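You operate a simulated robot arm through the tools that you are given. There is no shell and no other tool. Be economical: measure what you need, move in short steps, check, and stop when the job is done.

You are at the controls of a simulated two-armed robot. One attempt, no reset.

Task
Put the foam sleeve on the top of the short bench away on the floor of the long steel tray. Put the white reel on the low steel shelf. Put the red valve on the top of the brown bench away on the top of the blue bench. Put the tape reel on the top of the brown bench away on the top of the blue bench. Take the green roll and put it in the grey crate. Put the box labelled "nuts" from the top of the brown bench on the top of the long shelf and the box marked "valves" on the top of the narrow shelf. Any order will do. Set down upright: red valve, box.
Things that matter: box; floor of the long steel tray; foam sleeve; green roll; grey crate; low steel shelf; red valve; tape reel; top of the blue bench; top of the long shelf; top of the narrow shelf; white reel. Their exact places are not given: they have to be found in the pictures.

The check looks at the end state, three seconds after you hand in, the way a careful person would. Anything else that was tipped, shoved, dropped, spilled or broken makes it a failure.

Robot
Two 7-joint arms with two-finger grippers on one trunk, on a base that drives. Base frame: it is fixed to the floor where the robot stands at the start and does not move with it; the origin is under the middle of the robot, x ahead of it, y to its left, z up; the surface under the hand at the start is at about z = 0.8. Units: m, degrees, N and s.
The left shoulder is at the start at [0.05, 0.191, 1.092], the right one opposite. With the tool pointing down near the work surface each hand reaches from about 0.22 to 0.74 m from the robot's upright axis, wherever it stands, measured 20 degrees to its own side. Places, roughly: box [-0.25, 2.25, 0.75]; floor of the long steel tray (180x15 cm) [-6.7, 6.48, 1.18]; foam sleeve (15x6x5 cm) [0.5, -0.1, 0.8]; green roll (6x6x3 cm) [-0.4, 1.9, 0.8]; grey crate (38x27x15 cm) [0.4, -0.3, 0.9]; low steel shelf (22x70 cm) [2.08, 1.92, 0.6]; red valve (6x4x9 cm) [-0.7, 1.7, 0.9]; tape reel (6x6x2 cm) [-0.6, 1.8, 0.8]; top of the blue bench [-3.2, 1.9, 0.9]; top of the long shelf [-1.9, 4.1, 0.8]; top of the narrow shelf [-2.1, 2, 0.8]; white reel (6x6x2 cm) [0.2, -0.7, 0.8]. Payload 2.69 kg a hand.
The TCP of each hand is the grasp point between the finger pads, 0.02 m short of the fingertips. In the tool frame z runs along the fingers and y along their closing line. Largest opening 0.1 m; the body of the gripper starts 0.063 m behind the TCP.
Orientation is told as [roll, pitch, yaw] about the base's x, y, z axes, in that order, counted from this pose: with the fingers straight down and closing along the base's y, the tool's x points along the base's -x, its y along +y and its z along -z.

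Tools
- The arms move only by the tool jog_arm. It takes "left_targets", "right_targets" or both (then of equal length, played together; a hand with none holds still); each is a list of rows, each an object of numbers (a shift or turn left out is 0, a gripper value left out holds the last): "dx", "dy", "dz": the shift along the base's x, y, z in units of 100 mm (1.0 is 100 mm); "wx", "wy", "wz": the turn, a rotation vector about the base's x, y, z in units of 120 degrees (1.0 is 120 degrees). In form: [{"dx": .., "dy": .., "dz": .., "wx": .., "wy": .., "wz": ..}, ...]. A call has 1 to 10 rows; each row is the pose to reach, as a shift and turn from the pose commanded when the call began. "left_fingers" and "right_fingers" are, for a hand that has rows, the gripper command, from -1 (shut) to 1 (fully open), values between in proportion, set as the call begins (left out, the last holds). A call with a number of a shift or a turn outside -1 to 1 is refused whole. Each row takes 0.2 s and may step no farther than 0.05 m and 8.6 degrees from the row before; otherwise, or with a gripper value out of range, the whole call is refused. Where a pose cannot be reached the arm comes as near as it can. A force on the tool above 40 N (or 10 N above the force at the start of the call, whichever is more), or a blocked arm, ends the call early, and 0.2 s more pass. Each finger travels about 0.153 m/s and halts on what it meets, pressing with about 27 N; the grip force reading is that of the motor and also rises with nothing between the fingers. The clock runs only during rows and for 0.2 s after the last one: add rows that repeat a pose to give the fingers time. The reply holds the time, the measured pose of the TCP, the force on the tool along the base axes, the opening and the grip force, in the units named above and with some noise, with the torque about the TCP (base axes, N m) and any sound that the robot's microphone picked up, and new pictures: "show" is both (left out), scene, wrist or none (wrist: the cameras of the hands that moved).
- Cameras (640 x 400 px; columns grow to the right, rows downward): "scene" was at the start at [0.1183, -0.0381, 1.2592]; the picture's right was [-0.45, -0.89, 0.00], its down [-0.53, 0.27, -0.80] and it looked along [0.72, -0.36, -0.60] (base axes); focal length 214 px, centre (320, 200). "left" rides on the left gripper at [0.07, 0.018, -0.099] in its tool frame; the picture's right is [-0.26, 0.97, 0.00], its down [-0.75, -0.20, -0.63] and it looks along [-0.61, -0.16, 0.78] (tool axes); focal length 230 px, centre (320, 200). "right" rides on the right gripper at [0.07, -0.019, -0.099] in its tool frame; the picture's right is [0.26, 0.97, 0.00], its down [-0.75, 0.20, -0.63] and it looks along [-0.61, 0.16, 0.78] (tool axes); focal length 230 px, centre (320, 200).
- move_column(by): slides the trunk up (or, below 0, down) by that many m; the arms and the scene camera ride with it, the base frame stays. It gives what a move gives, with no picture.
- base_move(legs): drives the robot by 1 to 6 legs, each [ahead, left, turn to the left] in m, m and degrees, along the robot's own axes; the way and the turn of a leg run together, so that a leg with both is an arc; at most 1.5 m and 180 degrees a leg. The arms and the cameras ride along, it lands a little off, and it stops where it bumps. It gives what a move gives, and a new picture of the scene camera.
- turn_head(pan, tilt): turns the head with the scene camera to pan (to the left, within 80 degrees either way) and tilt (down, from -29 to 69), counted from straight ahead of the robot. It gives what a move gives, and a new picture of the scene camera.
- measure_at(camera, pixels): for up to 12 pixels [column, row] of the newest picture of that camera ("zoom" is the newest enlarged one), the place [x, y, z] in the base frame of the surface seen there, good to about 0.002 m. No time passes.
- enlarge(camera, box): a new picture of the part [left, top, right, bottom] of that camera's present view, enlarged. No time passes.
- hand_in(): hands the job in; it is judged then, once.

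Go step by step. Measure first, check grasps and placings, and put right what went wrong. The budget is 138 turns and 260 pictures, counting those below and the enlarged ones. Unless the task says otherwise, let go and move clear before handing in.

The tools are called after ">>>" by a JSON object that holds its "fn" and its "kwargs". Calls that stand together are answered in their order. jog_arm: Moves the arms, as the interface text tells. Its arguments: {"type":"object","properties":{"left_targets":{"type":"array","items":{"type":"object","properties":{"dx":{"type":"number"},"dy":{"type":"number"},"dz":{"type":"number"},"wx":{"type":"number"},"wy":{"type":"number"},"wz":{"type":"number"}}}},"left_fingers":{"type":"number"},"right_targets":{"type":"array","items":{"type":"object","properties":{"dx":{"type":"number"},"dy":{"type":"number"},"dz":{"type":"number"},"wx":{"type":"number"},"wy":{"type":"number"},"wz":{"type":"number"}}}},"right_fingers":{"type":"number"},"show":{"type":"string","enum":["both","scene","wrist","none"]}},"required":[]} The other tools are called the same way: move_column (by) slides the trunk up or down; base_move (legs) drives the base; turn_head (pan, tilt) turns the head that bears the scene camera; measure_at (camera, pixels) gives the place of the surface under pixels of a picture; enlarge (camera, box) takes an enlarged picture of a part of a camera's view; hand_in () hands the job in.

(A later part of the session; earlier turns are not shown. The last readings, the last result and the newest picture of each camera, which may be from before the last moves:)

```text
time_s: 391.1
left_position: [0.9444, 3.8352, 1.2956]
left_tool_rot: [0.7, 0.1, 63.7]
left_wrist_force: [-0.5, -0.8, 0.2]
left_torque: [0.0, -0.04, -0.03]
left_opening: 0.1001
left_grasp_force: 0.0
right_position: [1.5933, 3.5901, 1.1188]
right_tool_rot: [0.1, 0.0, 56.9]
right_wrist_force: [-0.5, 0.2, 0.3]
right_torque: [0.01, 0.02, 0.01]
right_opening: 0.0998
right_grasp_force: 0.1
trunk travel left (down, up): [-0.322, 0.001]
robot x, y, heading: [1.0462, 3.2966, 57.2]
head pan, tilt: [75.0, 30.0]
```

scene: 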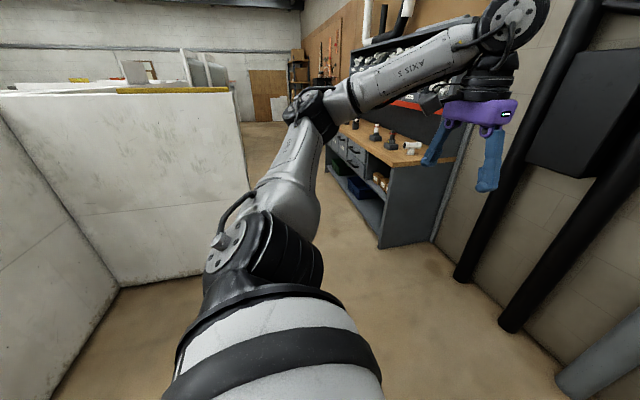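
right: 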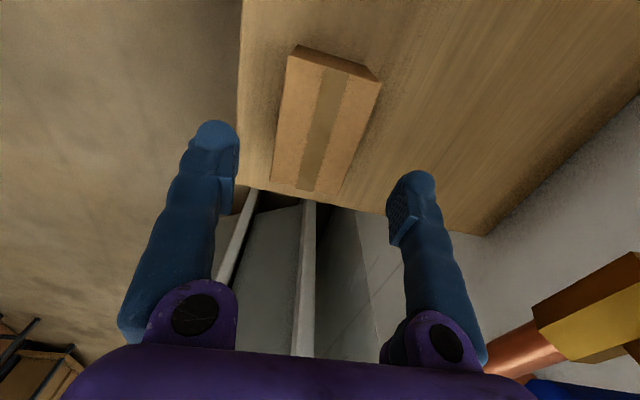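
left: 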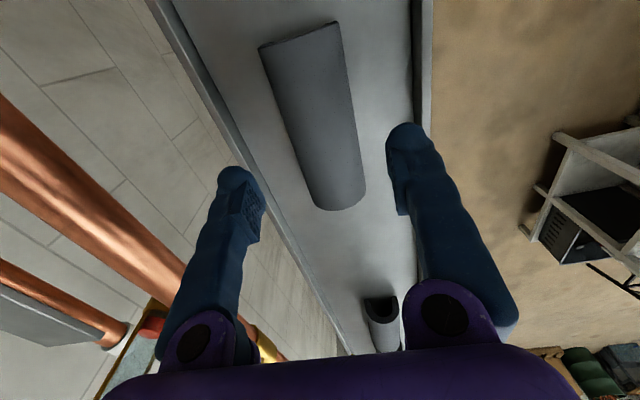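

The reel is still fine on the low shelf. Now drive to the brown bench front.

>>> {"fn": "base_move", "kwargs": {"legs": [[0, 0, 87.4], [-0.55, 0, 0], [0, 0.93, 0], [0, 0.92, 0], [0.2, 0, 0]]}}

>>> {"fn": "turn_head", "kwargs": {"pan": -10, "tilt": 40}}

```text
time_s: 415.3
left_position: [-0.2778, 1.5025, 1.2968]
left_tool_rot: [0.7, 0.1, 151.4]
left_wrist_force: [0.8, -0.2, 1.2]
left_torque: [-0.04, -0.01, -0.01]
left_opening: 0.1
left_grasp_force: 0.1
right_position: [-0.0083, 2.1405, 1.1205]
right_tool_rot: [0.2, 0.0, 144.6]
right_wrist_force: [-0.6, -0.5, 0.9]
right_torque: [0.0, -0.01, -0.01]
right_opening: 0.1
right_grasp_force: 0.0
trunk travel left (down, up): [-0.322, 0.001]
robot x, y, heading: [0.2605, 1.5817, 145.0]
head pan, tilt: [75.0, 30.0]
```

scene: 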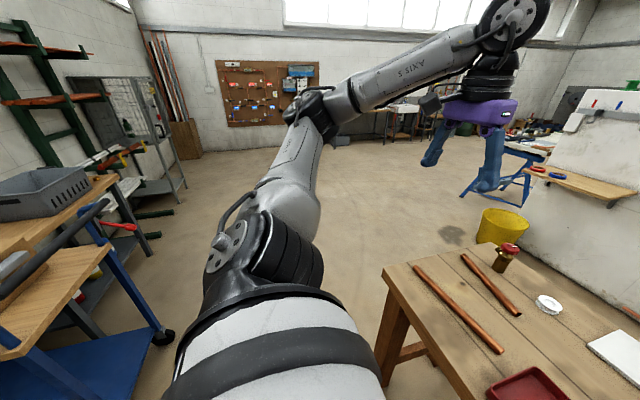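

```text
time_s: 416.9
left_position: [-0.2772, 1.5027, 1.2964]
left_tool_rot: [0.7, 0.1, 151.6]
left_wrist_force: [0.2, -0.5, -0.4]
left_torque: [0.01, -0.02, 0.01]
left_opening: 0.0998
left_grasp_force: 0.2
right_position: [-0.0077, 2.1402, 1.1191]
right_tool_rot: [0.1, 0.0, 144.7]
right_wrist_force: [-0.2, 0.0, 0.2]
right_torque: [0.0, -0.02, 0.0]
right_opening: 0.1001
right_grasp_force: 0.0
trunk travel left (down, up): [-0.322, 0.001]
robot x, y, heading: [0.2603, 1.5853, 144.9]
head pan, tilt: [-10.0, 40.0]
```

scene: 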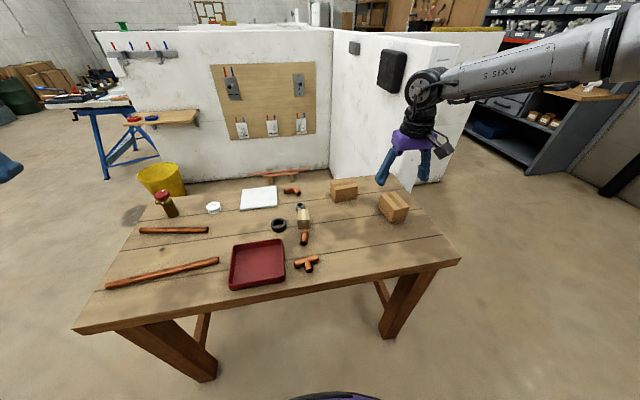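

At the bench. Advance 8 cm and move the right hand over the rear box to see it.

>>> {"fn": "base_move", "kwargs": {"legs": [[0.08, 0, 0]]}}

>>> {"fn": "jog_arm", "kwargs": {"right_targets": [{"dx": -0.35, "dy": 0.2}, {"dx": -0.7, "dy": 0.4}, {"dx": -1.0, "dy": 0.5}, {"dx": -1.0, "dy": 0.5}], "show": "wrist"}}

```text
time_s: 418.0
left_position: [-0.3421, 1.5476, 1.2956]
left_tool_rot: [0.7, 0.1, 151.4]
left_wrist_force: [0.9, 1.3, -0.5]
left_torque: [-0.02, -0.01, 0.0]
left_opening: 0.1002
left_grasp_force: 0.1
right_position: [-0.0741, 2.1872, 1.12]
right_tool_rot: [0.1, 0.0, 144.6]
right_wrist_force: [0.0, 0.6, 0.0]
right_torque: [-0.01, 0.02, 0.04]
right_opening: 0.1
right_grasp_force: 0.0
trunk travel left (down, up): [-0.322, 0.001]
robot x, y, heading: [0.1981, 1.629, 144.9]
head pan, tilt: [-10.0, 40.0]
```

scene: 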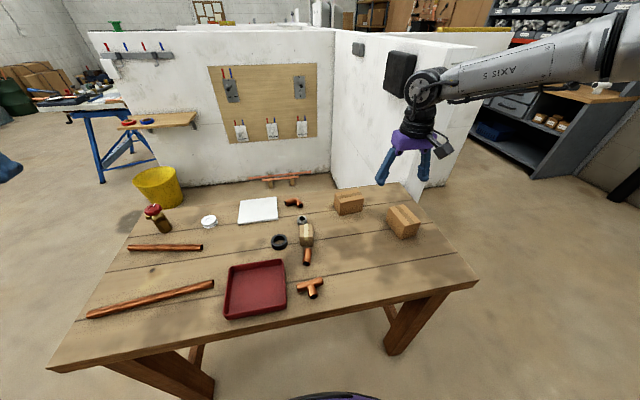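

```text
time_s: 419.0
left_position: [-0.3419, 1.5482, 1.2952]
left_tool_rot: [0.8, 0.2, 151.6]
left_wrist_force: [-0.3, 0.8, 0.4]
left_torque: [-0.03, 0.0, 0.0]
left_opening: 0.1001
left_grasp_force: 0.1
right_position: [-0.1288, 2.2249, 1.1222]
right_tool_rot: [0.1, -0.1, 144.7]
right_wrist_force: [0.5, -0.7, -0.6]
right_torque: [-0.03, -0.02, -0.01]
right_opening: 0.1
right_grasp_force: 0.0
right hand out of reach, approached as far as the arm can: row 2, 3, 4
trunk travel left (down, up): [-0.322, 0.001]
robot x, y, heading: [0.1954, 1.6302, 145.0]
head pan, tilt: [-10.0, 40.0]
```

right: 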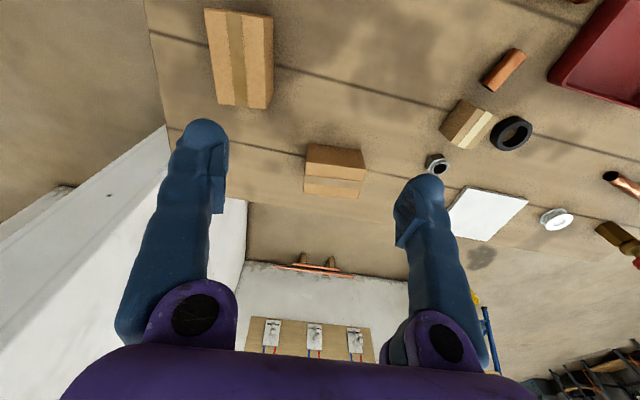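

High trunk limits reach; lower it 0.15 m. Measure the rear box top first.

>>> {"fn": "enlarge", "kwargs": {"camera": "right", "box": [280, 120, 400, 220]}}

>>> {"fn": "measure_at", "kwargs": {"camera": "right", "pixels": [[306, 195], [357, 198], [306, 180], [364, 180], [304, 175], [362, 182], [335, 188], [310, 148], [360, 152]]}}

>>> {"fn": "move_column", "kwargs": {"by": -0.13}}

```text
4.00 times, centred on (340, 170) of right
```

zoom: 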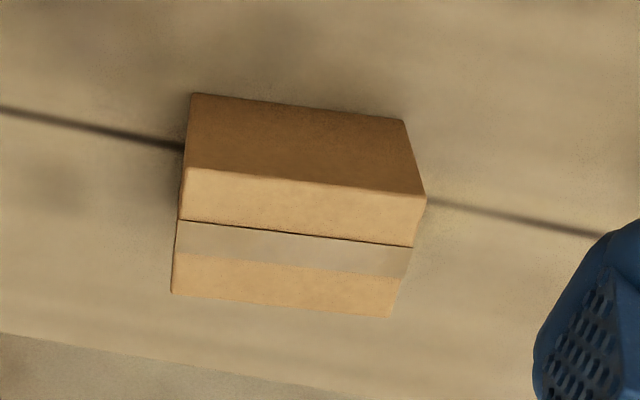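

```text
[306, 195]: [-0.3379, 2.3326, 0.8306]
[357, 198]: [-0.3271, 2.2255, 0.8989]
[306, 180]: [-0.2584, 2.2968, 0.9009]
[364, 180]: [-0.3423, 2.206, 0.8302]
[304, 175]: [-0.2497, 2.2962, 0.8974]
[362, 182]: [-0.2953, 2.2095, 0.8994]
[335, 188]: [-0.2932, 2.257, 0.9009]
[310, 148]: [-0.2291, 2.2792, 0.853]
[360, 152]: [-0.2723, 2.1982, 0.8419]
```

```text
time_s: 420.6
left_position: [-0.3422, 1.5473, 1.1669]
left_tool_rot: [0.7, 0.0, 151.6]
left_wrist_force: [0.0, 0.0, -0.1]
left_torque: [-0.01, -0.01, 0.01]
left_opening: 0.1
left_grasp_force: 0.0
right_position: [-0.1288, 2.225, 0.9942]
right_tool_rot: [0.2, -0.2, 144.8]
right_wrist_force: [-0.9, -0.5, -0.5]
right_torque: [-0.02, 0.0, -0.02]
right_opening: 0.1001
right_grasp_force: 0.0
trunk travel left (down, up): [-0.192, 0.131]
robot x, y, heading: [0.1939, 1.6301, 144.9]
head pan, tilt: [-10.0, 40.0]
```

The rear box: centre ≈[-0.276,2.254], 10 × 6.8 cm, same orientation as NUTS. Slide the base in 6 cm, left 5 cm, rotate the right wrist −83° and move above it.

>>> {"fn": "base_move", "kwargs": {"legs": [[0.06, 0.05, 0]]}}

>>> {"fn": "jog_arm", "kwargs": {"right_targets": [{"wz": -0.07}, {"wz": -0.14}, {"wz": -0.21}, {"wz": -0.28}, {"wz": -0.35}, {"wz": -0.42}, {"wz": -0.49}, {"wz": -0.56}, {"wz": -0.63}, {"wz": -0.69}], "right_fingers": 1, "show": "scene"}}

```text
time_s: 421.7
left_position: [-0.4208, 1.5423, 1.1653]
left_tool_rot: [0.6, 0.1, 151.4]
left_wrist_force: [0.3, 0.6, -0.6]
left_torque: [-0.02, -0.02, 0.02]
left_opening: 0.0999
left_grasp_force: 0.1
right_position: [-0.2054, 2.218, 0.9924]
right_tool_rot: [0.1, 0.0, 144.6]
right_wrist_force: [0.1, 0.0, -0.6]
right_torque: [0.0, -0.03, -0.01]
right_opening: 0.0998
right_grasp_force: 0.0
trunk travel left (down, up): [-0.192, 0.131]
robot x, y, heading: [0.121, 1.6248, 145.1]
head pan, tilt: [-10.0, 40.0]
```

scene: 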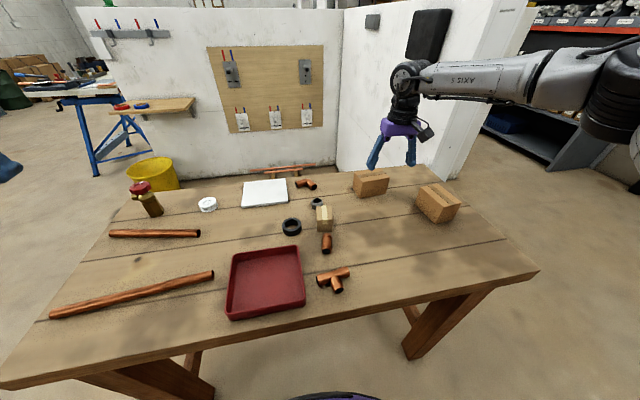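

```text
time_s: 423.9
left_position: [-0.4203, 1.5422, 1.166]
left_tool_rot: [0.8, -0.1, 151.4]
left_wrist_force: [-0.5, 0.3, -0.3]
left_torque: [0.03, -0.03, 0.03]
left_opening: 0.0998
left_grasp_force: 0.0
right_position: [-0.2041, 2.2187, 0.9926]
right_tool_rot: [0.1, -0.1, 61.7]
right_wrist_force: [0.4, 0.4, 0.0]
right_torque: [0.02, 0.01, 0.01]
right_opening: 0.1
right_grasp_force: 0.0
trunk travel left (down, up): [-0.192, 0.131]
robot x, y, heading: [0.1187, 1.6244, 144.9]
head pan, tilt: [-10.0, 40.0]
```

scene: 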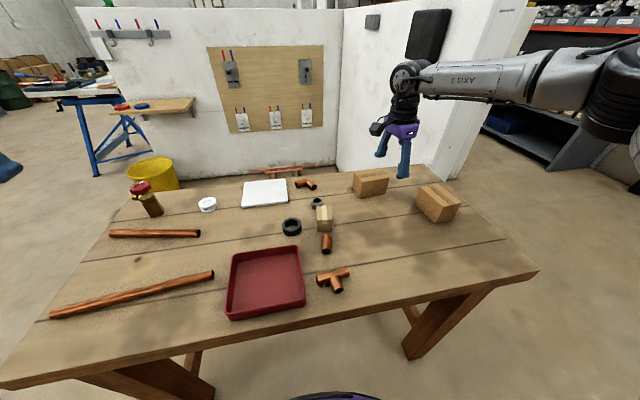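

Now move to above the box at [-0.276,2.254].

>>> {"fn": "jog_arm", "kwargs": {"right_targets": [{"dx": -0.36, "dy": 0.17}, {"dx": -0.72, "dy": 0.35}, {"dx": -0.72, "dy": 0.35}], "show": "both"}}

```text
time_s: 424.7
left_position: [-0.42, 1.5416, 1.1662]
left_tool_rot: [0.8, 0.0, 151.4]
left_wrist_force: [-0.9, 0.7, 0.5]
left_torque: [0.0, 0.04, 0.01]
left_opening: 0.1
left_grasp_force: 0.1
right_position: [-0.204, 2.2345, 1.0027]
right_tool_rot: [0.2, -0.2, 61.8]
right_wrist_force: [-0.2, 0.0, 0.4]
right_torque: [-0.03, -0.02, -0.02]
right_opening: 0.1
right_grasp_force: 0.0
right hand out of reach, approached as far as the arm can: row 1, 2, 3
trunk travel left (down, up): [-0.192, 0.131]
robot x, y, heading: [0.1193, 1.6232, 144.8]
head pan, tilt: [-10.0, 40.0]
```

scene: 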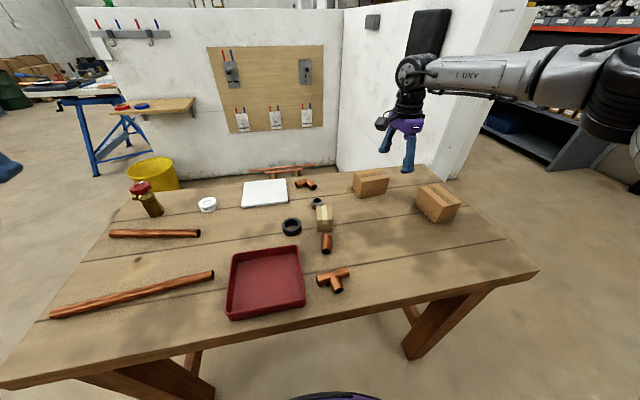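
right: 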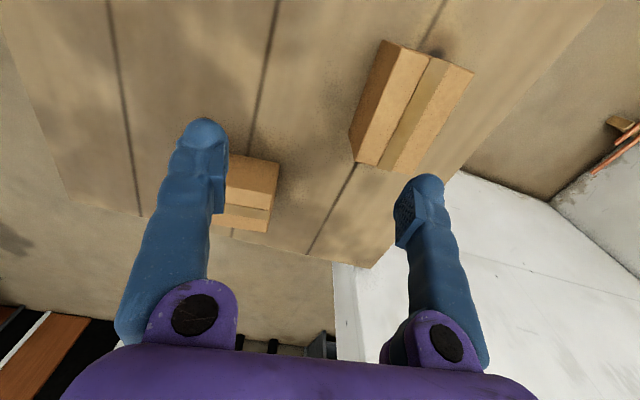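

Reach is 7 cm short at this height. Check bench legs to see how far the base can slide under.

>>> {"fn": "measure_at", "kwargs": {"camera": "scene", "pixels": [[200, 390], [190, 365], [415, 350], [440, 320], [335, 396], [0, 385], [535, 272], [270, 345]]}}

>>> {"fn": "turn_head", "kwargs": {"pan": 0, "tilt": 65}}

```text
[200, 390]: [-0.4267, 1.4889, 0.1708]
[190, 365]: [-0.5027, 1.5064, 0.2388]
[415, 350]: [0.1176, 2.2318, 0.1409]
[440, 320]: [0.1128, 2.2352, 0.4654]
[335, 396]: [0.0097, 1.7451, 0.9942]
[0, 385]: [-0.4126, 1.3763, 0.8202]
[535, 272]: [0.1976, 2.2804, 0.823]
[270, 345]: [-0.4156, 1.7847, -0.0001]
```

```text
time_s: 425.6
left_position: [-0.4201, 1.5432, 1.1664]
left_tool_rot: [0.8, 0.0, 151.4]
left_wrist_force: [-0.4, 0.3, 0.2]
left_torque: [0.02, -0.03, 0.0]
left_opening: 0.0998
left_grasp_force: 0.1
right_position: [-0.2037, 2.235, 1.0022]
right_tool_rot: [0.2, -0.2, 61.8]
right_wrist_force: [-0.5, 0.0, 0.0]
right_torque: [-0.01, 0.02, 0.01]
right_opening: 0.1001
right_grasp_force: 0.0
trunk travel left (down, up): [-0.192, 0.131]
robot x, y, heading: [0.119, 1.62, 144.9]
head pan, tilt: [0.0, 65.0]
```

scene: 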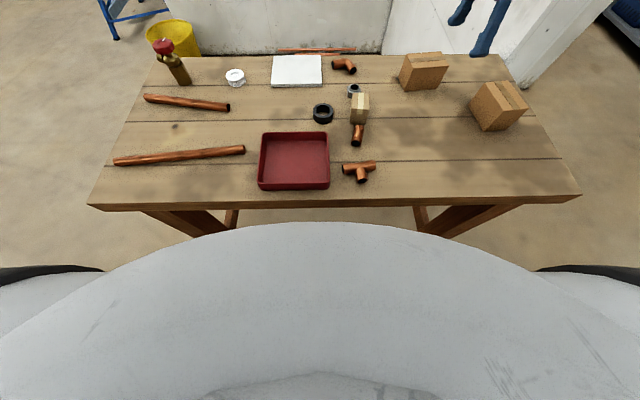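

Legs are clear and the torso has 14 cm to the edge. Slide forward 6 cm, then reach.

>>> {"fn": "base_move", "kwargs": {"legs": [[0.06, 0.0, 0]]}}

>>> {"fn": "jog_arm", "kwargs": {"right_targets": [{"dx": -0.1, "dy": -0.08}, {"dx": -0.23, "dy": -0.155}, {"dx": -0.23, "dy": -0.155}], "show": "wrist"}}

```text
time_s: 426.5
left_position: [-0.4683, 1.5754, 1.1655]
left_tool_rot: [0.7, 0.1, 151.4]
left_wrist_force: [-0.1, -0.5, -0.4]
left_torque: [-0.01, -0.01, 0.02]
left_opening: 0.1001
left_grasp_force: 0.1
right_position: [-0.253, 2.2694, 1.0014]
right_tool_rot: [0.1, -0.1, 61.7]
right_wrist_force: [0.0, -0.4, -0.1]
right_torque: [0.0, -0.02, -0.01]
right_opening: 0.1
right_grasp_force: 0.0
trunk travel left (down, up): [-0.192, 0.131]
robot x, y, heading: [0.068, 1.6543, 144.8]
head pan, tilt: [0.0, 65.0]
```

scene: 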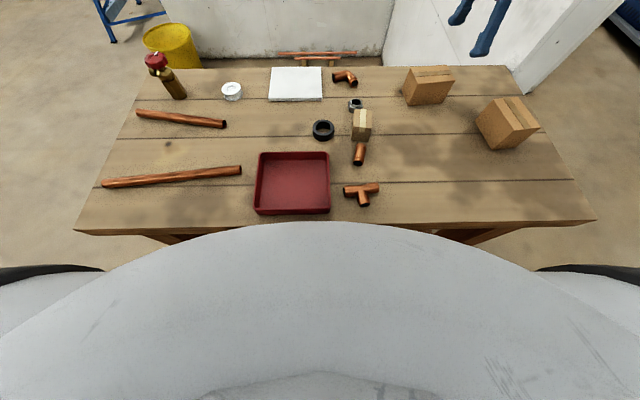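

```text
time_s: 427.3
left_position: [-0.4682, 1.5751, 1.1675]
left_tool_rot: [0.7, -0.1, 151.4]
left_wrist_force: [-0.9, -0.9, 0.0]
left_torque: [0.0, -0.01, -0.02]
left_opening: 0.1
left_grasp_force: 0.0
right_position: [-0.2556, 2.2525, 1.0046]
right_tool_rot: [0.4, -0.2, 61.8]
right_wrist_force: [-0.4, -0.6, -0.1]
right_torque: [0.02, 0.03, -0.02]
right_opening: 0.1001
right_grasp_force: 0.0
right hand out of reach, approached as far as the arm can: row 1, 2, 3
trunk travel left (down, up): [-0.192, 0.131]
robot x, y, heading: [0.0705, 1.6555, 145.1]
head pan, tilt: [0.0, 65.0]
```

right: 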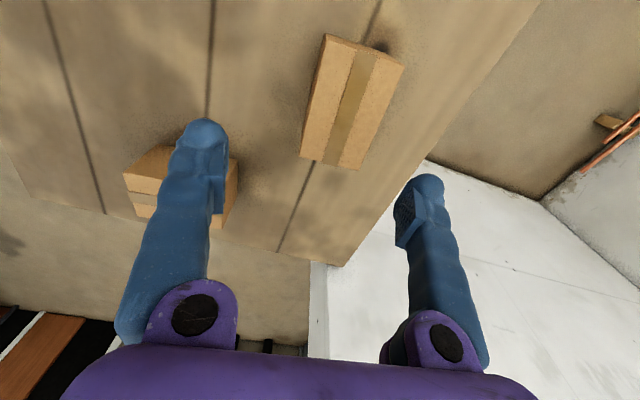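

2 cm short; slide another 3.5 cm and align.

>>> {"fn": "base_move", "kwargs": {"legs": [[0.035, 0.0, 0]]}}

>>> {"fn": "jog_arm", "kwargs": {"right_targets": [{"dx": 0.08, "dy": -0.18}, {"dx": 0.08, "dy": -0.18, "dz": -0.2}], "show": "wrist"}}

```text
time_s: 428.2
left_position: [-0.4969, 1.5953, 1.1654]
left_tool_rot: [0.7, 0.1, 151.4]
left_wrist_force: [0.8, 0.3, -0.2]
left_torque: [-0.02, -0.04, 0.0]
left_opening: 0.1002
left_grasp_force: 0.0
right_position: [-0.2855, 2.2719, 1.0028]
right_tool_rot: [0.2, -0.2, 61.8]
right_wrist_force: [0.3, 0.3, -0.7]
right_torque: [-0.03, -0.03, 0.01]
right_opening: 0.1
right_grasp_force: 0.1
trunk travel left (down, up): [-0.192, 0.131]
robot x, y, heading: [0.0419, 1.6759, 145.0]
head pan, tilt: [0.0, 65.0]
```

scene: 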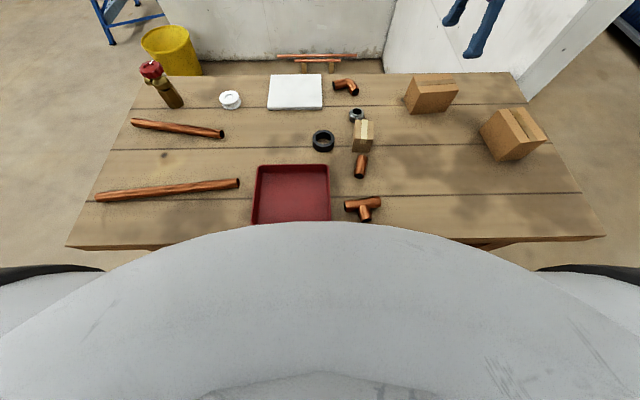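

```text
time_s: 428.8
left_position: [-0.4967, 1.5952, 1.1651]
left_tool_rot: [0.7, 0.2, 151.3]
left_wrist_force: [-0.4, 0.2, -0.1]
left_torque: [-0.02, -0.01, -0.01]
left_opening: 0.0999
left_grasp_force: 0.1
right_position: [-0.2767, 2.2536, 0.983]
right_tool_rot: [0.2, 0.0, 61.8]
right_wrist_force: [-0.2, -0.9, -0.1]
right_torque: [-0.04, -0.03, -0.01]
right_opening: 0.1
right_grasp_force: 0.1
trunk travel left (down, up): [-0.192, 0.131]
robot x, y, heading: [0.0439, 1.6762, 144.9]
head pan, tilt: [0.0, 65.0]
```

right: 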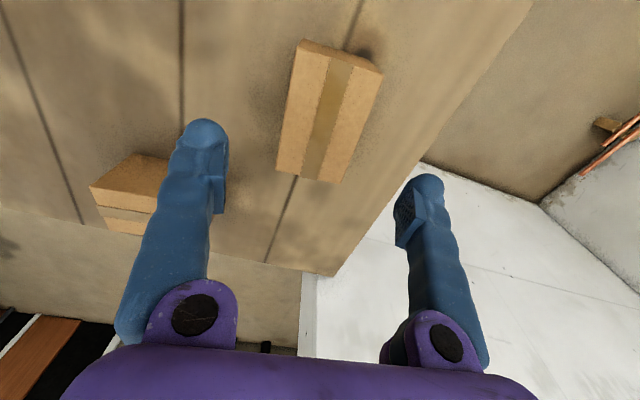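

Aligned. Quick check of the box top corners, then descend.

>>> {"fn": "measure_at", "kwargs": {"camera": "right", "pixels": [[304, 52], [378, 74], [343, 178], [281, 165]]}}

>>> {"fn": "jog_arm", "kwargs": {"right_targets": [{"dz": -0.4}, {"dz": -0.8}], "show": "wrist"}}

```text
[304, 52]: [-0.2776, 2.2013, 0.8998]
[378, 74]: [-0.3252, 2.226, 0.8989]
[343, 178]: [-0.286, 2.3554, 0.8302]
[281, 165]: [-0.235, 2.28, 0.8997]
```

```text
time_s: 429.4
left_position: [-0.4975, 1.5947, 1.1657]
left_tool_rot: [0.6, 0.0, 151.3]
left_wrist_force: [1.0, 0.3, -0.4]
left_torque: [-0.01, -0.02, 0.01]
left_opening: 0.1003
left_grasp_force: 0.0
right_position: [-0.264, 2.2521, 0.9088]
right_tool_rot: [0.4, 0.0, 61.8]
right_wrist_force: [1.0, 0.3, 0.1]
right_torque: [0.0, 0.02, -0.02]
right_opening: 0.1
right_grasp_force: 0.1
right hand out of reach, approached as far as the arm can: row 2
trunk travel left (down, up): [-0.192, 0.131]
robot x, y, heading: [0.0426, 1.6774, 145.0]
head pan, tilt: [0.0, 65.0]
```

right: 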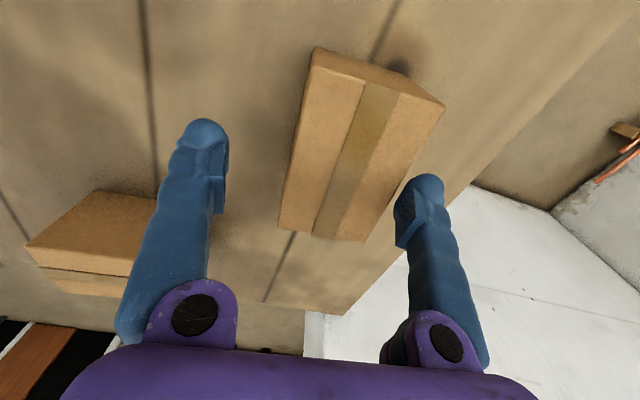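

Lower hand heights reduce reach; so I'll go back up and descend with the trunk instead.

>>> {"fn": "jog_arm", "kwargs": {"right_targets": [{"dz": 0.4}, {"dz": 0.74}, {"dz": 0.74, "dx": -0.13, "dy": 0.02}, {"dz": 0.74, "dx": -0.13, "dy": 0.02}], "show": "none"}}

>>> {"fn": "move_column", "kwargs": {"by": -0.114}}

>>> {"fn": "jog_arm", "kwargs": {"right_targets": [{}], "show": "both"}}

```text
time_s: 430.4
left_position: [-0.4943, 1.5949, 1.1663]
left_tool_rot: [0.7, 0.0, 151.4]
left_wrist_force: [0.5, 0.4, 0.8]
left_torque: [0.02, -0.01, -0.03]
left_opening: 0.1001
left_grasp_force: 0.2
right_position: [-0.278, 2.2538, 0.983]
right_tool_rot: [0.2, -0.1, 61.8]
right_wrist_force: [-1.2, 0.1, -0.2]
right_torque: [-0.01, -0.02, -0.02]
right_opening: 0.1001
right_grasp_force: 0.1
trunk travel left (down, up): [-0.192, 0.131]
robot x, y, heading: [0.0425, 1.6748, 144.9]
head pan, tilt: [0.0, 65.0]
```

```text
time_s: 431.9
left_position: [-0.4968, 1.5947, 1.052]
left_tool_rot: [0.8, 0.0, 151.3]
left_wrist_force: [0.0, -0.3, 0.4]
left_torque: [0.02, 0.01, 0.01]
left_opening: 0.0999
left_grasp_force: 0.1
right_position: [-0.2781, 2.2546, 0.8694]
right_tool_rot: [0.3, -0.1, 61.8]
right_wrist_force: [-0.2, 0.4, -1.2]
right_torque: [-0.03, -0.01, -0.02]
right_opening: 0.0999
right_grasp_force: 0.0
trunk travel left (down, up): [-0.078, 0.245]
robot x, y, heading: [0.0449, 1.6736, 144.9]
head pan, tilt: [0.0, 65.0]
```

```text
time_s: 432.2
left_position: [-0.4963, 1.5956, 1.052]
left_tool_rot: [0.6, 0.0, 151.5]
left_wrist_force: [0.2, -0.1, -0.2]
left_torque: [0.05, -0.04, -0.02]
left_opening: 0.1001
left_grasp_force: 0.0
right_position: [-0.2785, 2.2544, 0.8687]
right_tool_rot: [0.3, -0.1, 61.7]
right_wrist_force: [0.3, -0.8, -0.1]
right_torque: [0.01, -0.03, 0.01]
right_opening: 0.0999
right_grasp_force: 0.1
trunk travel left (down, up): [-0.078, 0.245]
robot x, y, heading: [0.04, 1.6762, 144.9]
head pan, tilt: [0.0, 65.0]
```

scene: 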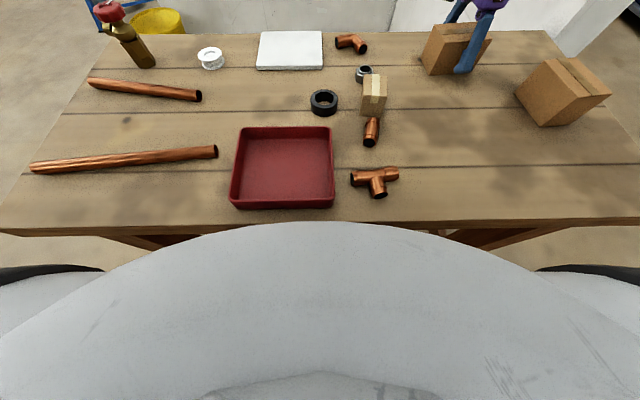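
right: 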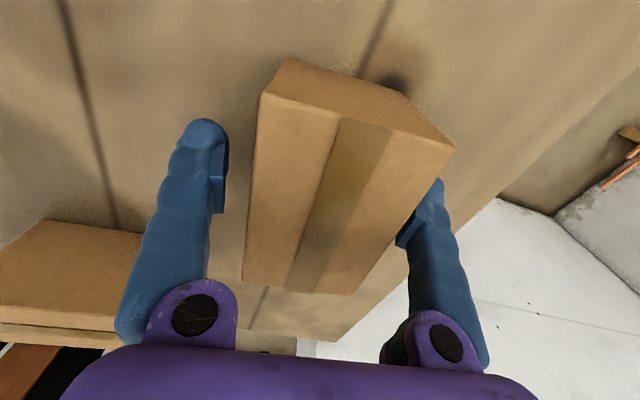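

Straddled as with NUTS. Close and lift 6 cm by arm then trunk.

>>> {"fn": "jog_arm", "kwargs": {"right_targets": [{}, {}, {}, {}], "right_fingers": -1, "show": "none"}}

>>> {"fn": "jog_arm", "kwargs": {"right_targets": [{"dz": 0.4}, {"dz": 0.7}], "show": "wrist"}}

```text
time_s: 433.2
left_position: [-0.4963, 1.5948, 1.0525]
left_tool_rot: [0.7, 0.1, 151.4]
left_wrist_force: [-0.5, 0.1, 0.2]
left_torque: [-0.02, 0.0, 0.0]
left_opening: 0.1004
left_grasp_force: 0.1
right_position: [-0.2771, 2.2536, 0.8696]
right_tool_rot: [0.3, -0.1, 61.8]
right_wrist_force: [-1.0, 0.8, 0.4]
right_torque: [-0.07, -0.04, 0.0]
right_opening: 0.0676
right_grasp_force: 27.4
trunk travel left (down, up): [-0.078, 0.245]
robot x, y, heading: [0.0441, 1.6743, 144.8]
head pan, tilt: [0.0, 65.0]
```

```text
time_s: 433.9
left_position: [-0.4966, 1.5944, 1.0517]
left_tool_rot: [0.7, 0.0, 151.4]
left_wrist_force: [0.6, 0.9, 0.4]
left_torque: [0.02, -0.01, -0.02]
left_opening: 0.1001
left_grasp_force: 0.1
right_position: [-0.2771, 2.2552, 0.9397]
right_tool_rot: [0.2, -0.2, 61.8]
right_wrist_force: [0.2, 0.7, -2.9]
right_torque: [-0.02, 0.0, -0.04]
right_opening: 0.0676
right_grasp_force: 26.9
trunk travel left (down, up): [-0.078, 0.245]
robot x, y, heading: [0.0442, 1.6751, 144.8]
head pan, tilt: [0.0, 65.0]
```

right: 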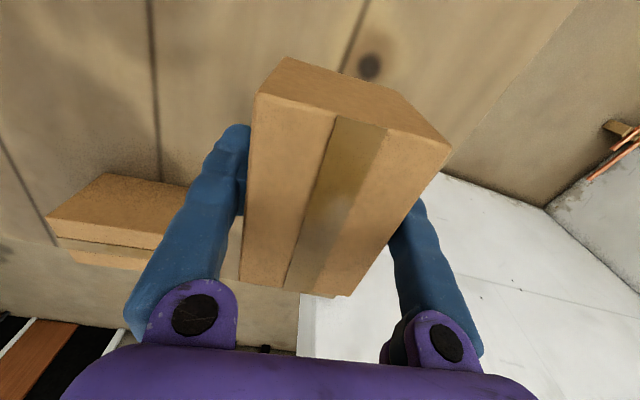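

VALVES box held. Now look at the red valve and tape reel on the left.

>>> {"fn": "turn_head", "kwargs": {"pan": 30, "tilt": 48}}

>>> {"fn": "enlarge", "kwargs": {"camera": "scene", "box": [200, 60, 400, 200]}}

```text
time_s: 434.8
left_position: [-0.4961, 1.5958, 1.0519]
left_tool_rot: [0.7, 0.1, 151.3]
left_wrist_force: [0.5, -0.7, 0.0]
left_torque: [0.01, -0.01, 0.0]
left_opening: 0.1003
left_grasp_force: 0.1
right_position: [-0.2781, 2.2563, 0.9397]
right_tool_rot: [0.3, -0.1, 61.8]
right_wrist_force: [-0.1, -0.4, -3.3]
right_torque: [0.03, 0.01, -0.05]
right_opening: 0.0673
right_grasp_force: 26.3
trunk travel left (down, up): [-0.078, 0.245]
robot x, y, heading: [0.0425, 1.6716, 145.0]
head pan, tilt: [30.0, 48.0]
```

scene: 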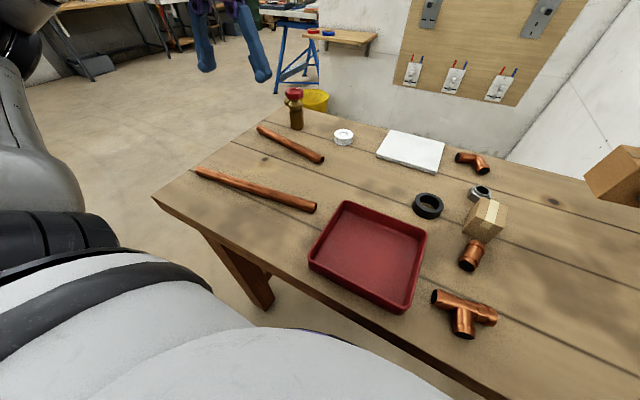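

```text
2.86 times, centred on (300, 130) of scene
```

zoom: 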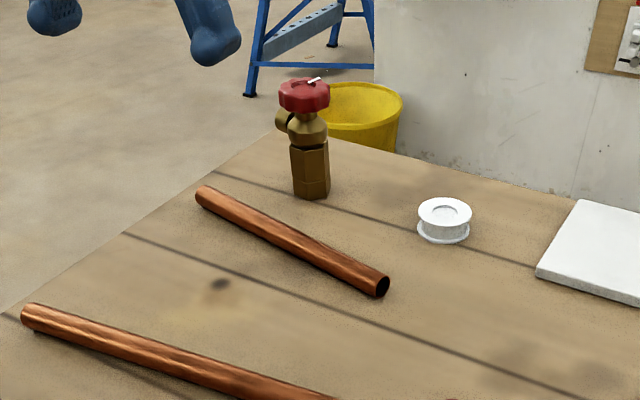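

Measure the valve's body, outlet, handwheel, plus the reel.

>>> {"fn": "measure_at", "kwargs": {"camera": "zoom", "pixels": [[310, 185], [296, 185], [326, 182], [304, 95], [318, 80], [282, 122], [290, 125], [308, 125], [310, 155], [445, 212], [422, 218], [468, 220]]}}

>>> {"fn": "measure_at", "kwargs": {"camera": "scene", "pixels": [[322, 160], [262, 128], [290, 118], [300, 135], [393, 150], [318, 153]]}}

```text
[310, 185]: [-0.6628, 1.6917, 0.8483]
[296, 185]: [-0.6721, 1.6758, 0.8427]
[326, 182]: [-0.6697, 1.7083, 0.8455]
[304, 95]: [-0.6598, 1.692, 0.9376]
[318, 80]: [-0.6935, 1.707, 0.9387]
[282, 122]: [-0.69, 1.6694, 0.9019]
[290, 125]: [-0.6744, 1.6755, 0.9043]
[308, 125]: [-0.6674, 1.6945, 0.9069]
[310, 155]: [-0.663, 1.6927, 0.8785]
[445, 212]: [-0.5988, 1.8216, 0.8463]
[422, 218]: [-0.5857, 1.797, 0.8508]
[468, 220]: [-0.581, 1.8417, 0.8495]
```

```text
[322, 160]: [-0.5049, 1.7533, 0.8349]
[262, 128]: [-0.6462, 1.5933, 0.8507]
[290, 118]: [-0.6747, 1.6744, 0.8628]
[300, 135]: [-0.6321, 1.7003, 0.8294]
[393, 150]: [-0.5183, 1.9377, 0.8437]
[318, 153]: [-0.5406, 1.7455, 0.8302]
```

Valve axis ≈[-0.680,1.692], wheel top 0.939, outlet pointing about −y. Grip the body with fingers fore/aft. I'll raise/retract the right hand, and yaw the left hand +84° while moving above the valve.

>>> {"fn": "jog_arm", "kwargs": {"right_targets": [{"dz": 0.3}, {"dz": 0.6}, {"dz": 0.6, "dx": 0.3, "dy": -0.2}, {"dz": 0.6, "dx": 0.6, "dy": -0.4}, {"dz": 0.8, "dx": 0.8, "dy": -0.56}, {"dz": 0.8, "dx": 0.8, "dy": -0.56}, {"dz": 0.8, "dx": 0.8, "dy": -0.56}, {"dz": 0.8, "dx": 0.8, "dy": -0.56}, {"dz": 0.8, "dx": 0.8, "dy": -0.56}, {"dz": 0.8, "dx": 0.8, "dy": -0.56}], "left_targets": [{"wz": 0.07}, {"wz": 0.14}, {"wz": 0.21}, {"wz": 0.28}, {"wz": 0.35}, {"wz": 0.42}, {"wz": 0.49}, {"wz": 0.56, "dx": -0.3, "dy": 0.1}, {"wz": 0.63, "dx": -0.6, "dy": 0.25}, {"wz": 0.7, "dx": -0.9, "dy": 0.4}], "show": "none"}}

>>> {"fn": "jog_arm", "kwargs": {"left_targets": [{"dx": -0.2, "dy": 0.15}, {"dx": -0.4, "dy": 0.3}, {"dx": -0.4, "dy": 0.3}], "show": "both"}}

```text
time_s: 437.0
left_position: [-0.5884, 1.6361, 1.0524]
left_tool_rot: [0.7, 0.1, -124.5]
left_wrist_force: [0.4, -0.3, -0.7]
left_torque: [-0.01, -0.01, 0.01]
left_opening: 0.0999
left_grasp_force: 0.0
right_position: [-0.1988, 2.1989, 1.0181]
right_tool_rot: [0.2, -0.1, 61.8]
right_wrist_force: [0.1, -0.2, -2.7]
right_torque: [-0.03, 0.01, 0.01]
right_opening: 0.0677
right_grasp_force: 26.7
trunk travel left (down, up): [-0.078, 0.245]
robot x, y, heading: [0.042, 1.6764, 145.0]
head pan, tilt: [30.0, 48.0]
```

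```text
time_s: 437.8
left_position: [-0.6277, 1.6657, 1.0531]
left_tool_rot: [0.8, 0.0, -124.5]
left_wrist_force: [-0.1, -0.5, -0.4]
left_torque: [0.04, -0.01, 0.0]
left_opening: 0.0999
left_grasp_force: 0.1
right_position: [-0.1973, 2.1987, 1.0176]
right_tool_rot: [0.3, -0.1, 61.8]
right_wrist_force: [-0.4, -0.1, -2.4]
right_torque: [0.01, -0.02, 0.02]
right_opening: 0.0674
right_grasp_force: 27.6
trunk travel left (down, up): [-0.078, 0.245]
robot x, y, heading: [0.0423, 1.6751, 144.9]
head pan, tilt: [30.0, 48.0]
```

scene: 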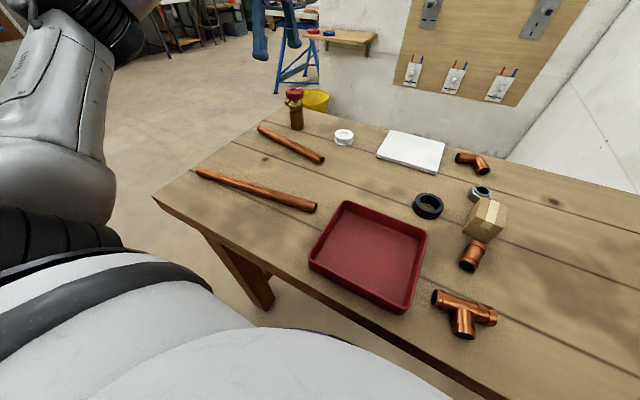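
left: 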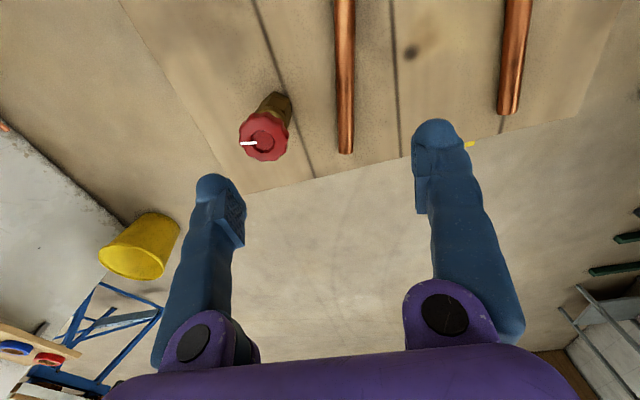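

Valve at (265,135). Measure wheel centre and body.

>>> {"fn": "measure_at", "kwargs": {"camera": "left", "pixels": [[266, 138], [240, 138], [289, 136], [262, 116], [263, 160], [275, 105], [290, 100], [345, 130], [340, 150]]}}

>>> {"fn": "enlarge", "kwargs": {"camera": "left", "box": [220, 80, 320, 180]}}

```text
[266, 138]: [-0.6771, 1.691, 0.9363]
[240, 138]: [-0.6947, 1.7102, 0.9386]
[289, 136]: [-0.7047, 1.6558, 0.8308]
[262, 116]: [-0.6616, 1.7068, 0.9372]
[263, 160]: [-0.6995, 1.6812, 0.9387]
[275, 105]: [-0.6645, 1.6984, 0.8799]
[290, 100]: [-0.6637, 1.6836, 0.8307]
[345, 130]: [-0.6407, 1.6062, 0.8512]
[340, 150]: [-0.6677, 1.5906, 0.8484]
```

```text
4.00 times, centred on (270, 130) of left
```

zoom: 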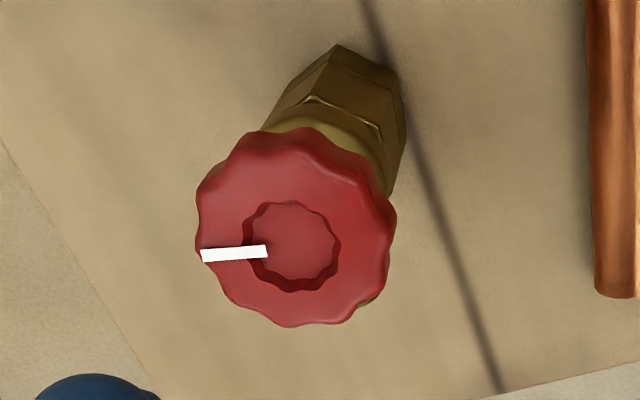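

Axis [-0.682,1.692]. Partially close to 8 cm, centre, and descend to TCP 0.886.

>>> {"fn": "jog_arm", "kwargs": {"left_targets": [{"dx": -0.27, "dy": 0.13}, {"dx": -0.54, "dy": 0.265}, {"dx": -0.54, "dy": 0.265, "dz": -0.4}, {"dx": -0.54, "dy": 0.265, "dz": -0.67}], "left_fingers": 0.6, "show": "both"}}

```text
time_s: 438.8
left_position: [-0.6802, 1.6932, 0.9857]
left_tool_rot: [0.6, 0.0, -124.6]
left_wrist_force: [0.0, 0.1, 0.3]
left_torque: [-0.01, 0.0, 0.03]
left_opening: 0.0801
left_grasp_force: 0.1
right_position: [-0.1982, 2.1981, 1.0186]
right_tool_rot: [0.4, -0.1, 61.9]
right_wrist_force: [-0.2, 0.7, -2.2]
right_torque: [0.01, -0.01, -0.02]
right_opening: 0.0675
right_grasp_force: 27.2
trunk travel left (down, up): [-0.078, 0.245]
robot x, y, heading: [0.0412, 1.6749, 144.7]
head pan, tilt: [30.0, 48.0]
```

scene: 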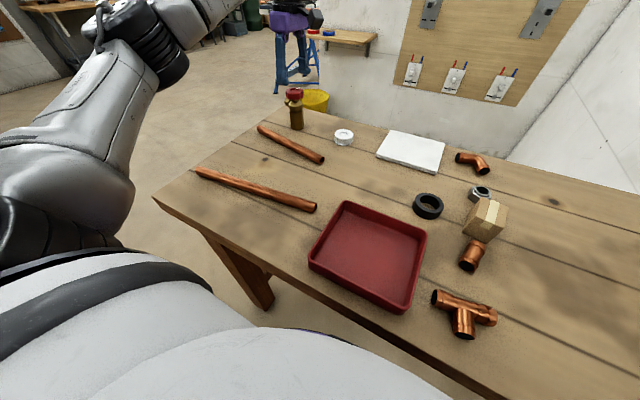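
left: 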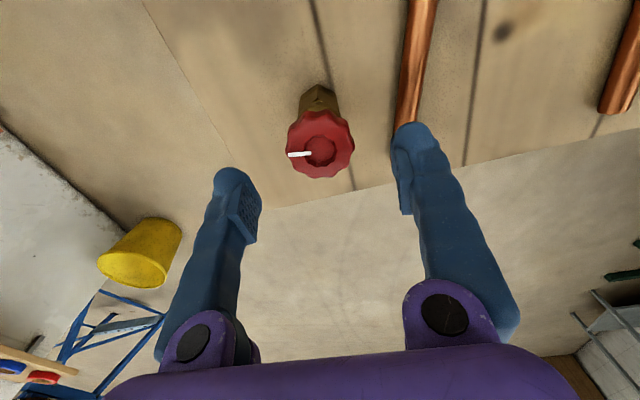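

Centred. Descend the rest, then close.

>>> {"fn": "jog_arm", "kwargs": {"left_targets": [{"dx": -0.02, "dy": -0.01, "dz": -0.4}, {"dx": -0.02, "dy": -0.01, "dz": -0.8}, {"dx": -0.02, "dy": -0.01, "dz": -0.98}, {"dx": -0.02, "dy": -0.01, "dz": -0.98}], "show": "wrist"}}

>>> {"fn": "jog_arm", "kwargs": {"left_targets": [{}, {}, {}, {}], "left_fingers": -1, "show": "wrist"}}

```text
time_s: 439.8
left_position: [-0.6834, 1.6919, 0.8872]
left_tool_rot: [0.7, -0.1, -124.7]
left_wrist_force: [0.7, 0.1, 0.4]
left_torque: [0.0, 0.01, -0.02]
left_opening: 0.0799
left_grasp_force: 0.1
right_position: [-0.1976, 2.1993, 1.0173]
right_tool_rot: [0.2, -0.2, 61.8]
right_wrist_force: [-0.2, 0.1, -2.8]
right_torque: [0.0, 0.03, -0.01]
right_opening: 0.0674
right_grasp_force: 27.4
trunk travel left (down, up): [-0.078, 0.245]
robot x, y, heading: [0.0404, 1.6772, 145.0]
head pan, tilt: [30.0, 48.0]
```

left: 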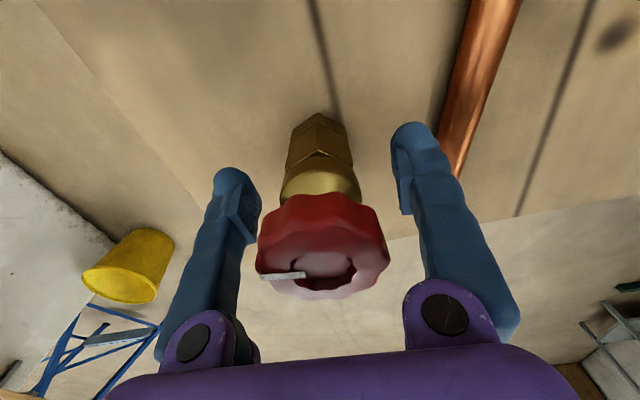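

```text
time_s: 440.8
left_position: [-0.6823, 1.6921, 0.887]
left_tool_rot: [0.6, 0.1, -124.6]
left_wrist_force: [-0.1, -1.6, 0.1]
left_torque: [-0.01, 0.02, 0.05]
left_opening: 0.0349
left_grasp_force: 27.0
right_position: [-0.1982, 2.1988, 1.0179]
right_tool_rot: [0.3, -0.1, 61.8]
right_wrist_force: [-0.3, -0.5, -2.4]
right_torque: [0.03, -0.01, -0.01]
right_opening: 0.0675
right_grasp_force: 27.4
trunk travel left (down, up): [-0.078, 0.245]
robot x, y, heading: [0.041, 1.6706, 144.7]
head pan, tilt: [30.0, 48.0]
```

left: 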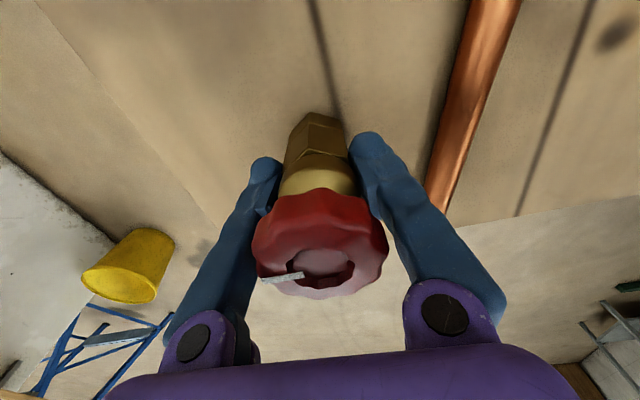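

The valve is gripped (3.5 cm). Lift and retract it, return the right wrist to neutral, raise the trunk, back out and drive toward the narrow shelf.

>>> {"fn": "jog_arm", "kwargs": {"left_targets": [{"dz": 0.4}, {"dz": 0.8}, {"dz": 1.0}], "show": "none"}}

>>> {"fn": "move_column", "kwargs": {"by": 0.12}}

>>> {"fn": "jog_arm", "kwargs": {"left_targets": [{"dx": 0.2, "dy": -0.14}, {"dx": 0.4, "dy": -0.28}, {"dx": 0.6, "dy": -0.42}, {"dx": 0.8, "dy": -0.56}, {"dx": 1.0, "dy": -0.7}, {"dx": 1.0, "dy": -0.7}, {"dx": 1.0, "dy": -0.7}, {"dx": 1.0, "dy": -0.7}, {"dx": 1.0, "dy": -0.7}, {"dx": 1.0, "dy": -0.7}], "right_targets": [{"wz": 0.07}, {"wz": 0.14}, {"wz": 0.21}, {"wz": 0.28}, {"wz": 0.35}, {"wz": 0.42}, {"wz": 0.49}, {"wz": 0.56}, {"wz": 0.63}, {"wz": 0.69}], "show": "none"}}

>>> {"fn": "base_move", "kwargs": {"legs": [[-0.45, 0, 0], [0, 1.15, 0], [1.08, 0.11, 0], [0.7, -0.57, 0]]}}

>>> {"fn": "turn_head", "kwargs": {"pan": 15, "tilt": 30}}

```text
time_s: 441.6
left_position: [-0.683, 1.6912, 0.9865]
left_tool_rot: [0.7, -0.1, -124.6]
left_wrist_force: [-0.2, 0.2, -4.8]
left_torque: [0.0, 0.01, -0.02]
left_opening: 0.035
left_grasp_force: 26.7
right_position: [-0.1985, 2.1988, 1.0178]
right_tool_rot: [0.2, -0.1, 61.9]
right_wrist_force: [0.7, 0.3, -2.5]
right_torque: [-0.01, 0.01, -0.01]
right_opening: 0.0676
right_grasp_force: 27.5
trunk travel left (down, up): [-0.078, 0.245]
robot x, y, heading: [0.0432, 1.6755, 145.0]
head pan, tilt: [30.0, 48.0]
```

```text
time_s: 443.1
left_position: [-0.6816, 1.6922, 1.1062]
left_tool_rot: [0.7, -0.1, -124.6]
left_wrist_force: [-0.2, 0.3, -5.2]
left_torque: [0.04, -0.02, -0.02]
left_opening: 0.0352
left_grasp_force: 27.1
right_position: [-0.1993, 2.1981, 1.1388]
right_tool_rot: [0.3, -0.1, 61.9]
right_wrist_force: [-0.1, -0.6, -2.2]
right_torque: [0.0, 0.0, -0.03]
right_opening: 0.0677
right_grasp_force: 27.1
trunk travel left (down, up): [-0.198, 0.125]
robot x, y, heading: [0.0408, 1.6787, 145.0]
head pan, tilt: [30.0, 48.0]
```

```text
time_s: 445.3
left_position: [-0.5838, 1.6212, 1.1066]
left_tool_rot: [0.6, 0.0, -124.6]
left_wrist_force: [0.3, 0.3, -4.2]
left_torque: [-0.01, -0.02, 0.03]
left_opening: 0.0352
left_grasp_force: 26.6
right_position: [-0.1994, 2.1996, 1.1375]
right_tool_rot: [0.3, 0.0, 144.8]
right_wrist_force: [-0.2, -0.1, -2.4]
right_torque: [0.01, -0.03, -0.01]
right_opening: 0.0675
right_grasp_force: 26.7
trunk travel left (down, up): [-0.198, 0.125]
robot x, y, heading: [0.0392, 1.6797, 144.9]
head pan, tilt: [30.0, 48.0]
```

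```text
time_s: 468.1
left_position: [-2.0451, 1.8576, 1.1063]
left_tool_rot: [0.6, 0.0, -125.7]
left_wrist_force: [-0.8, 0.6, -4.7]
left_torque: [0.0, -0.03, -0.01]
left_opening: 0.0351
left_grasp_force: 26.4
right_position: [-1.6481, 2.4283, 1.1377]
right_tool_rot: [0.3, 0.1, 143.4]
right_wrist_force: [-0.1, 0.8, -2.5]
right_torque: [-0.01, 0.0, -0.01]
right_opening: 0.0678
right_grasp_force: 26.9
trunk travel left (down, up): [-0.198, 0.125]
robot x, y, heading: [-1.4197, 1.8999, 143.5]
head pan, tilt: [30.0, 48.0]
```

scene: 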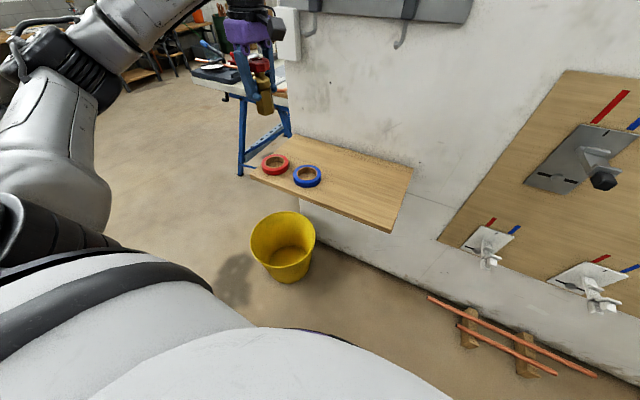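

```text
time_s: 468.9
left_position: [-2.0452, 1.8601, 1.1056]
left_tool_rot: [0.7, 0.0, -125.8]
left_wrist_force: [0.1, 0.2, -5.2]
left_torque: [-0.02, 0.0, 0.01]
left_opening: 0.0351
left_grasp_force: 27.2
right_position: [-1.6476, 2.4271, 1.1379]
right_tool_rot: [0.2, 0.0, 143.4]
right_wrist_force: [0.3, 0.4, -2.0]
right_torque: [0.0, -0.05, -0.04]
right_opening: 0.0676
right_grasp_force: 26.9
trunk travel left (down, up): [-0.198, 0.125]
robot x, y, heading: [-1.4215, 1.8974, 143.6]
head pan, tilt: [15.0, 30.0]
```

scene: 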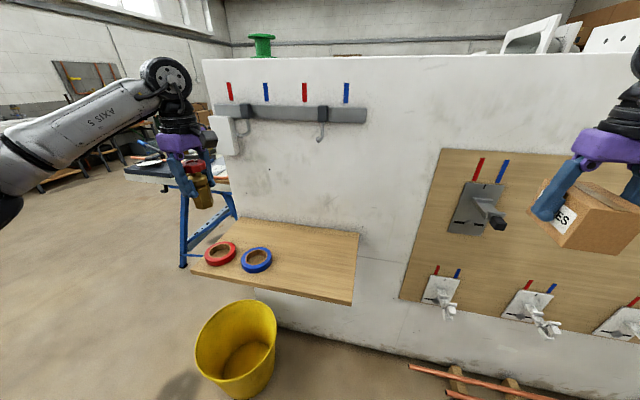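

The box's label ends "…ES" (VALVES). The shelf's right half is free. Measure it, the bucket and obstacles.

>>> {"fn": "measure_at", "kwargs": {"camera": "scene", "pixels": [[350, 300], [355, 236], [310, 265], [260, 285], [200, 270], [240, 228], [275, 305], [200, 330], [410, 366], [260, 262], [320, 290], [325, 245]]}}

```text
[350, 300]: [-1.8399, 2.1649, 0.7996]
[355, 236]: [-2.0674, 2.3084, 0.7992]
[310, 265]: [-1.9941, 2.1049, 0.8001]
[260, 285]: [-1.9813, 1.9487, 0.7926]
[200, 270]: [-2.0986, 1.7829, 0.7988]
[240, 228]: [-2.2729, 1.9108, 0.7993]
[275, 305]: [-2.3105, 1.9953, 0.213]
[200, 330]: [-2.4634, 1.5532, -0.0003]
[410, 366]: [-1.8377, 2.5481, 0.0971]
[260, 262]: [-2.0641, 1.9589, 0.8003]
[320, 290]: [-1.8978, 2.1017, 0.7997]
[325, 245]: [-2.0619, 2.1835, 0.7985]
```

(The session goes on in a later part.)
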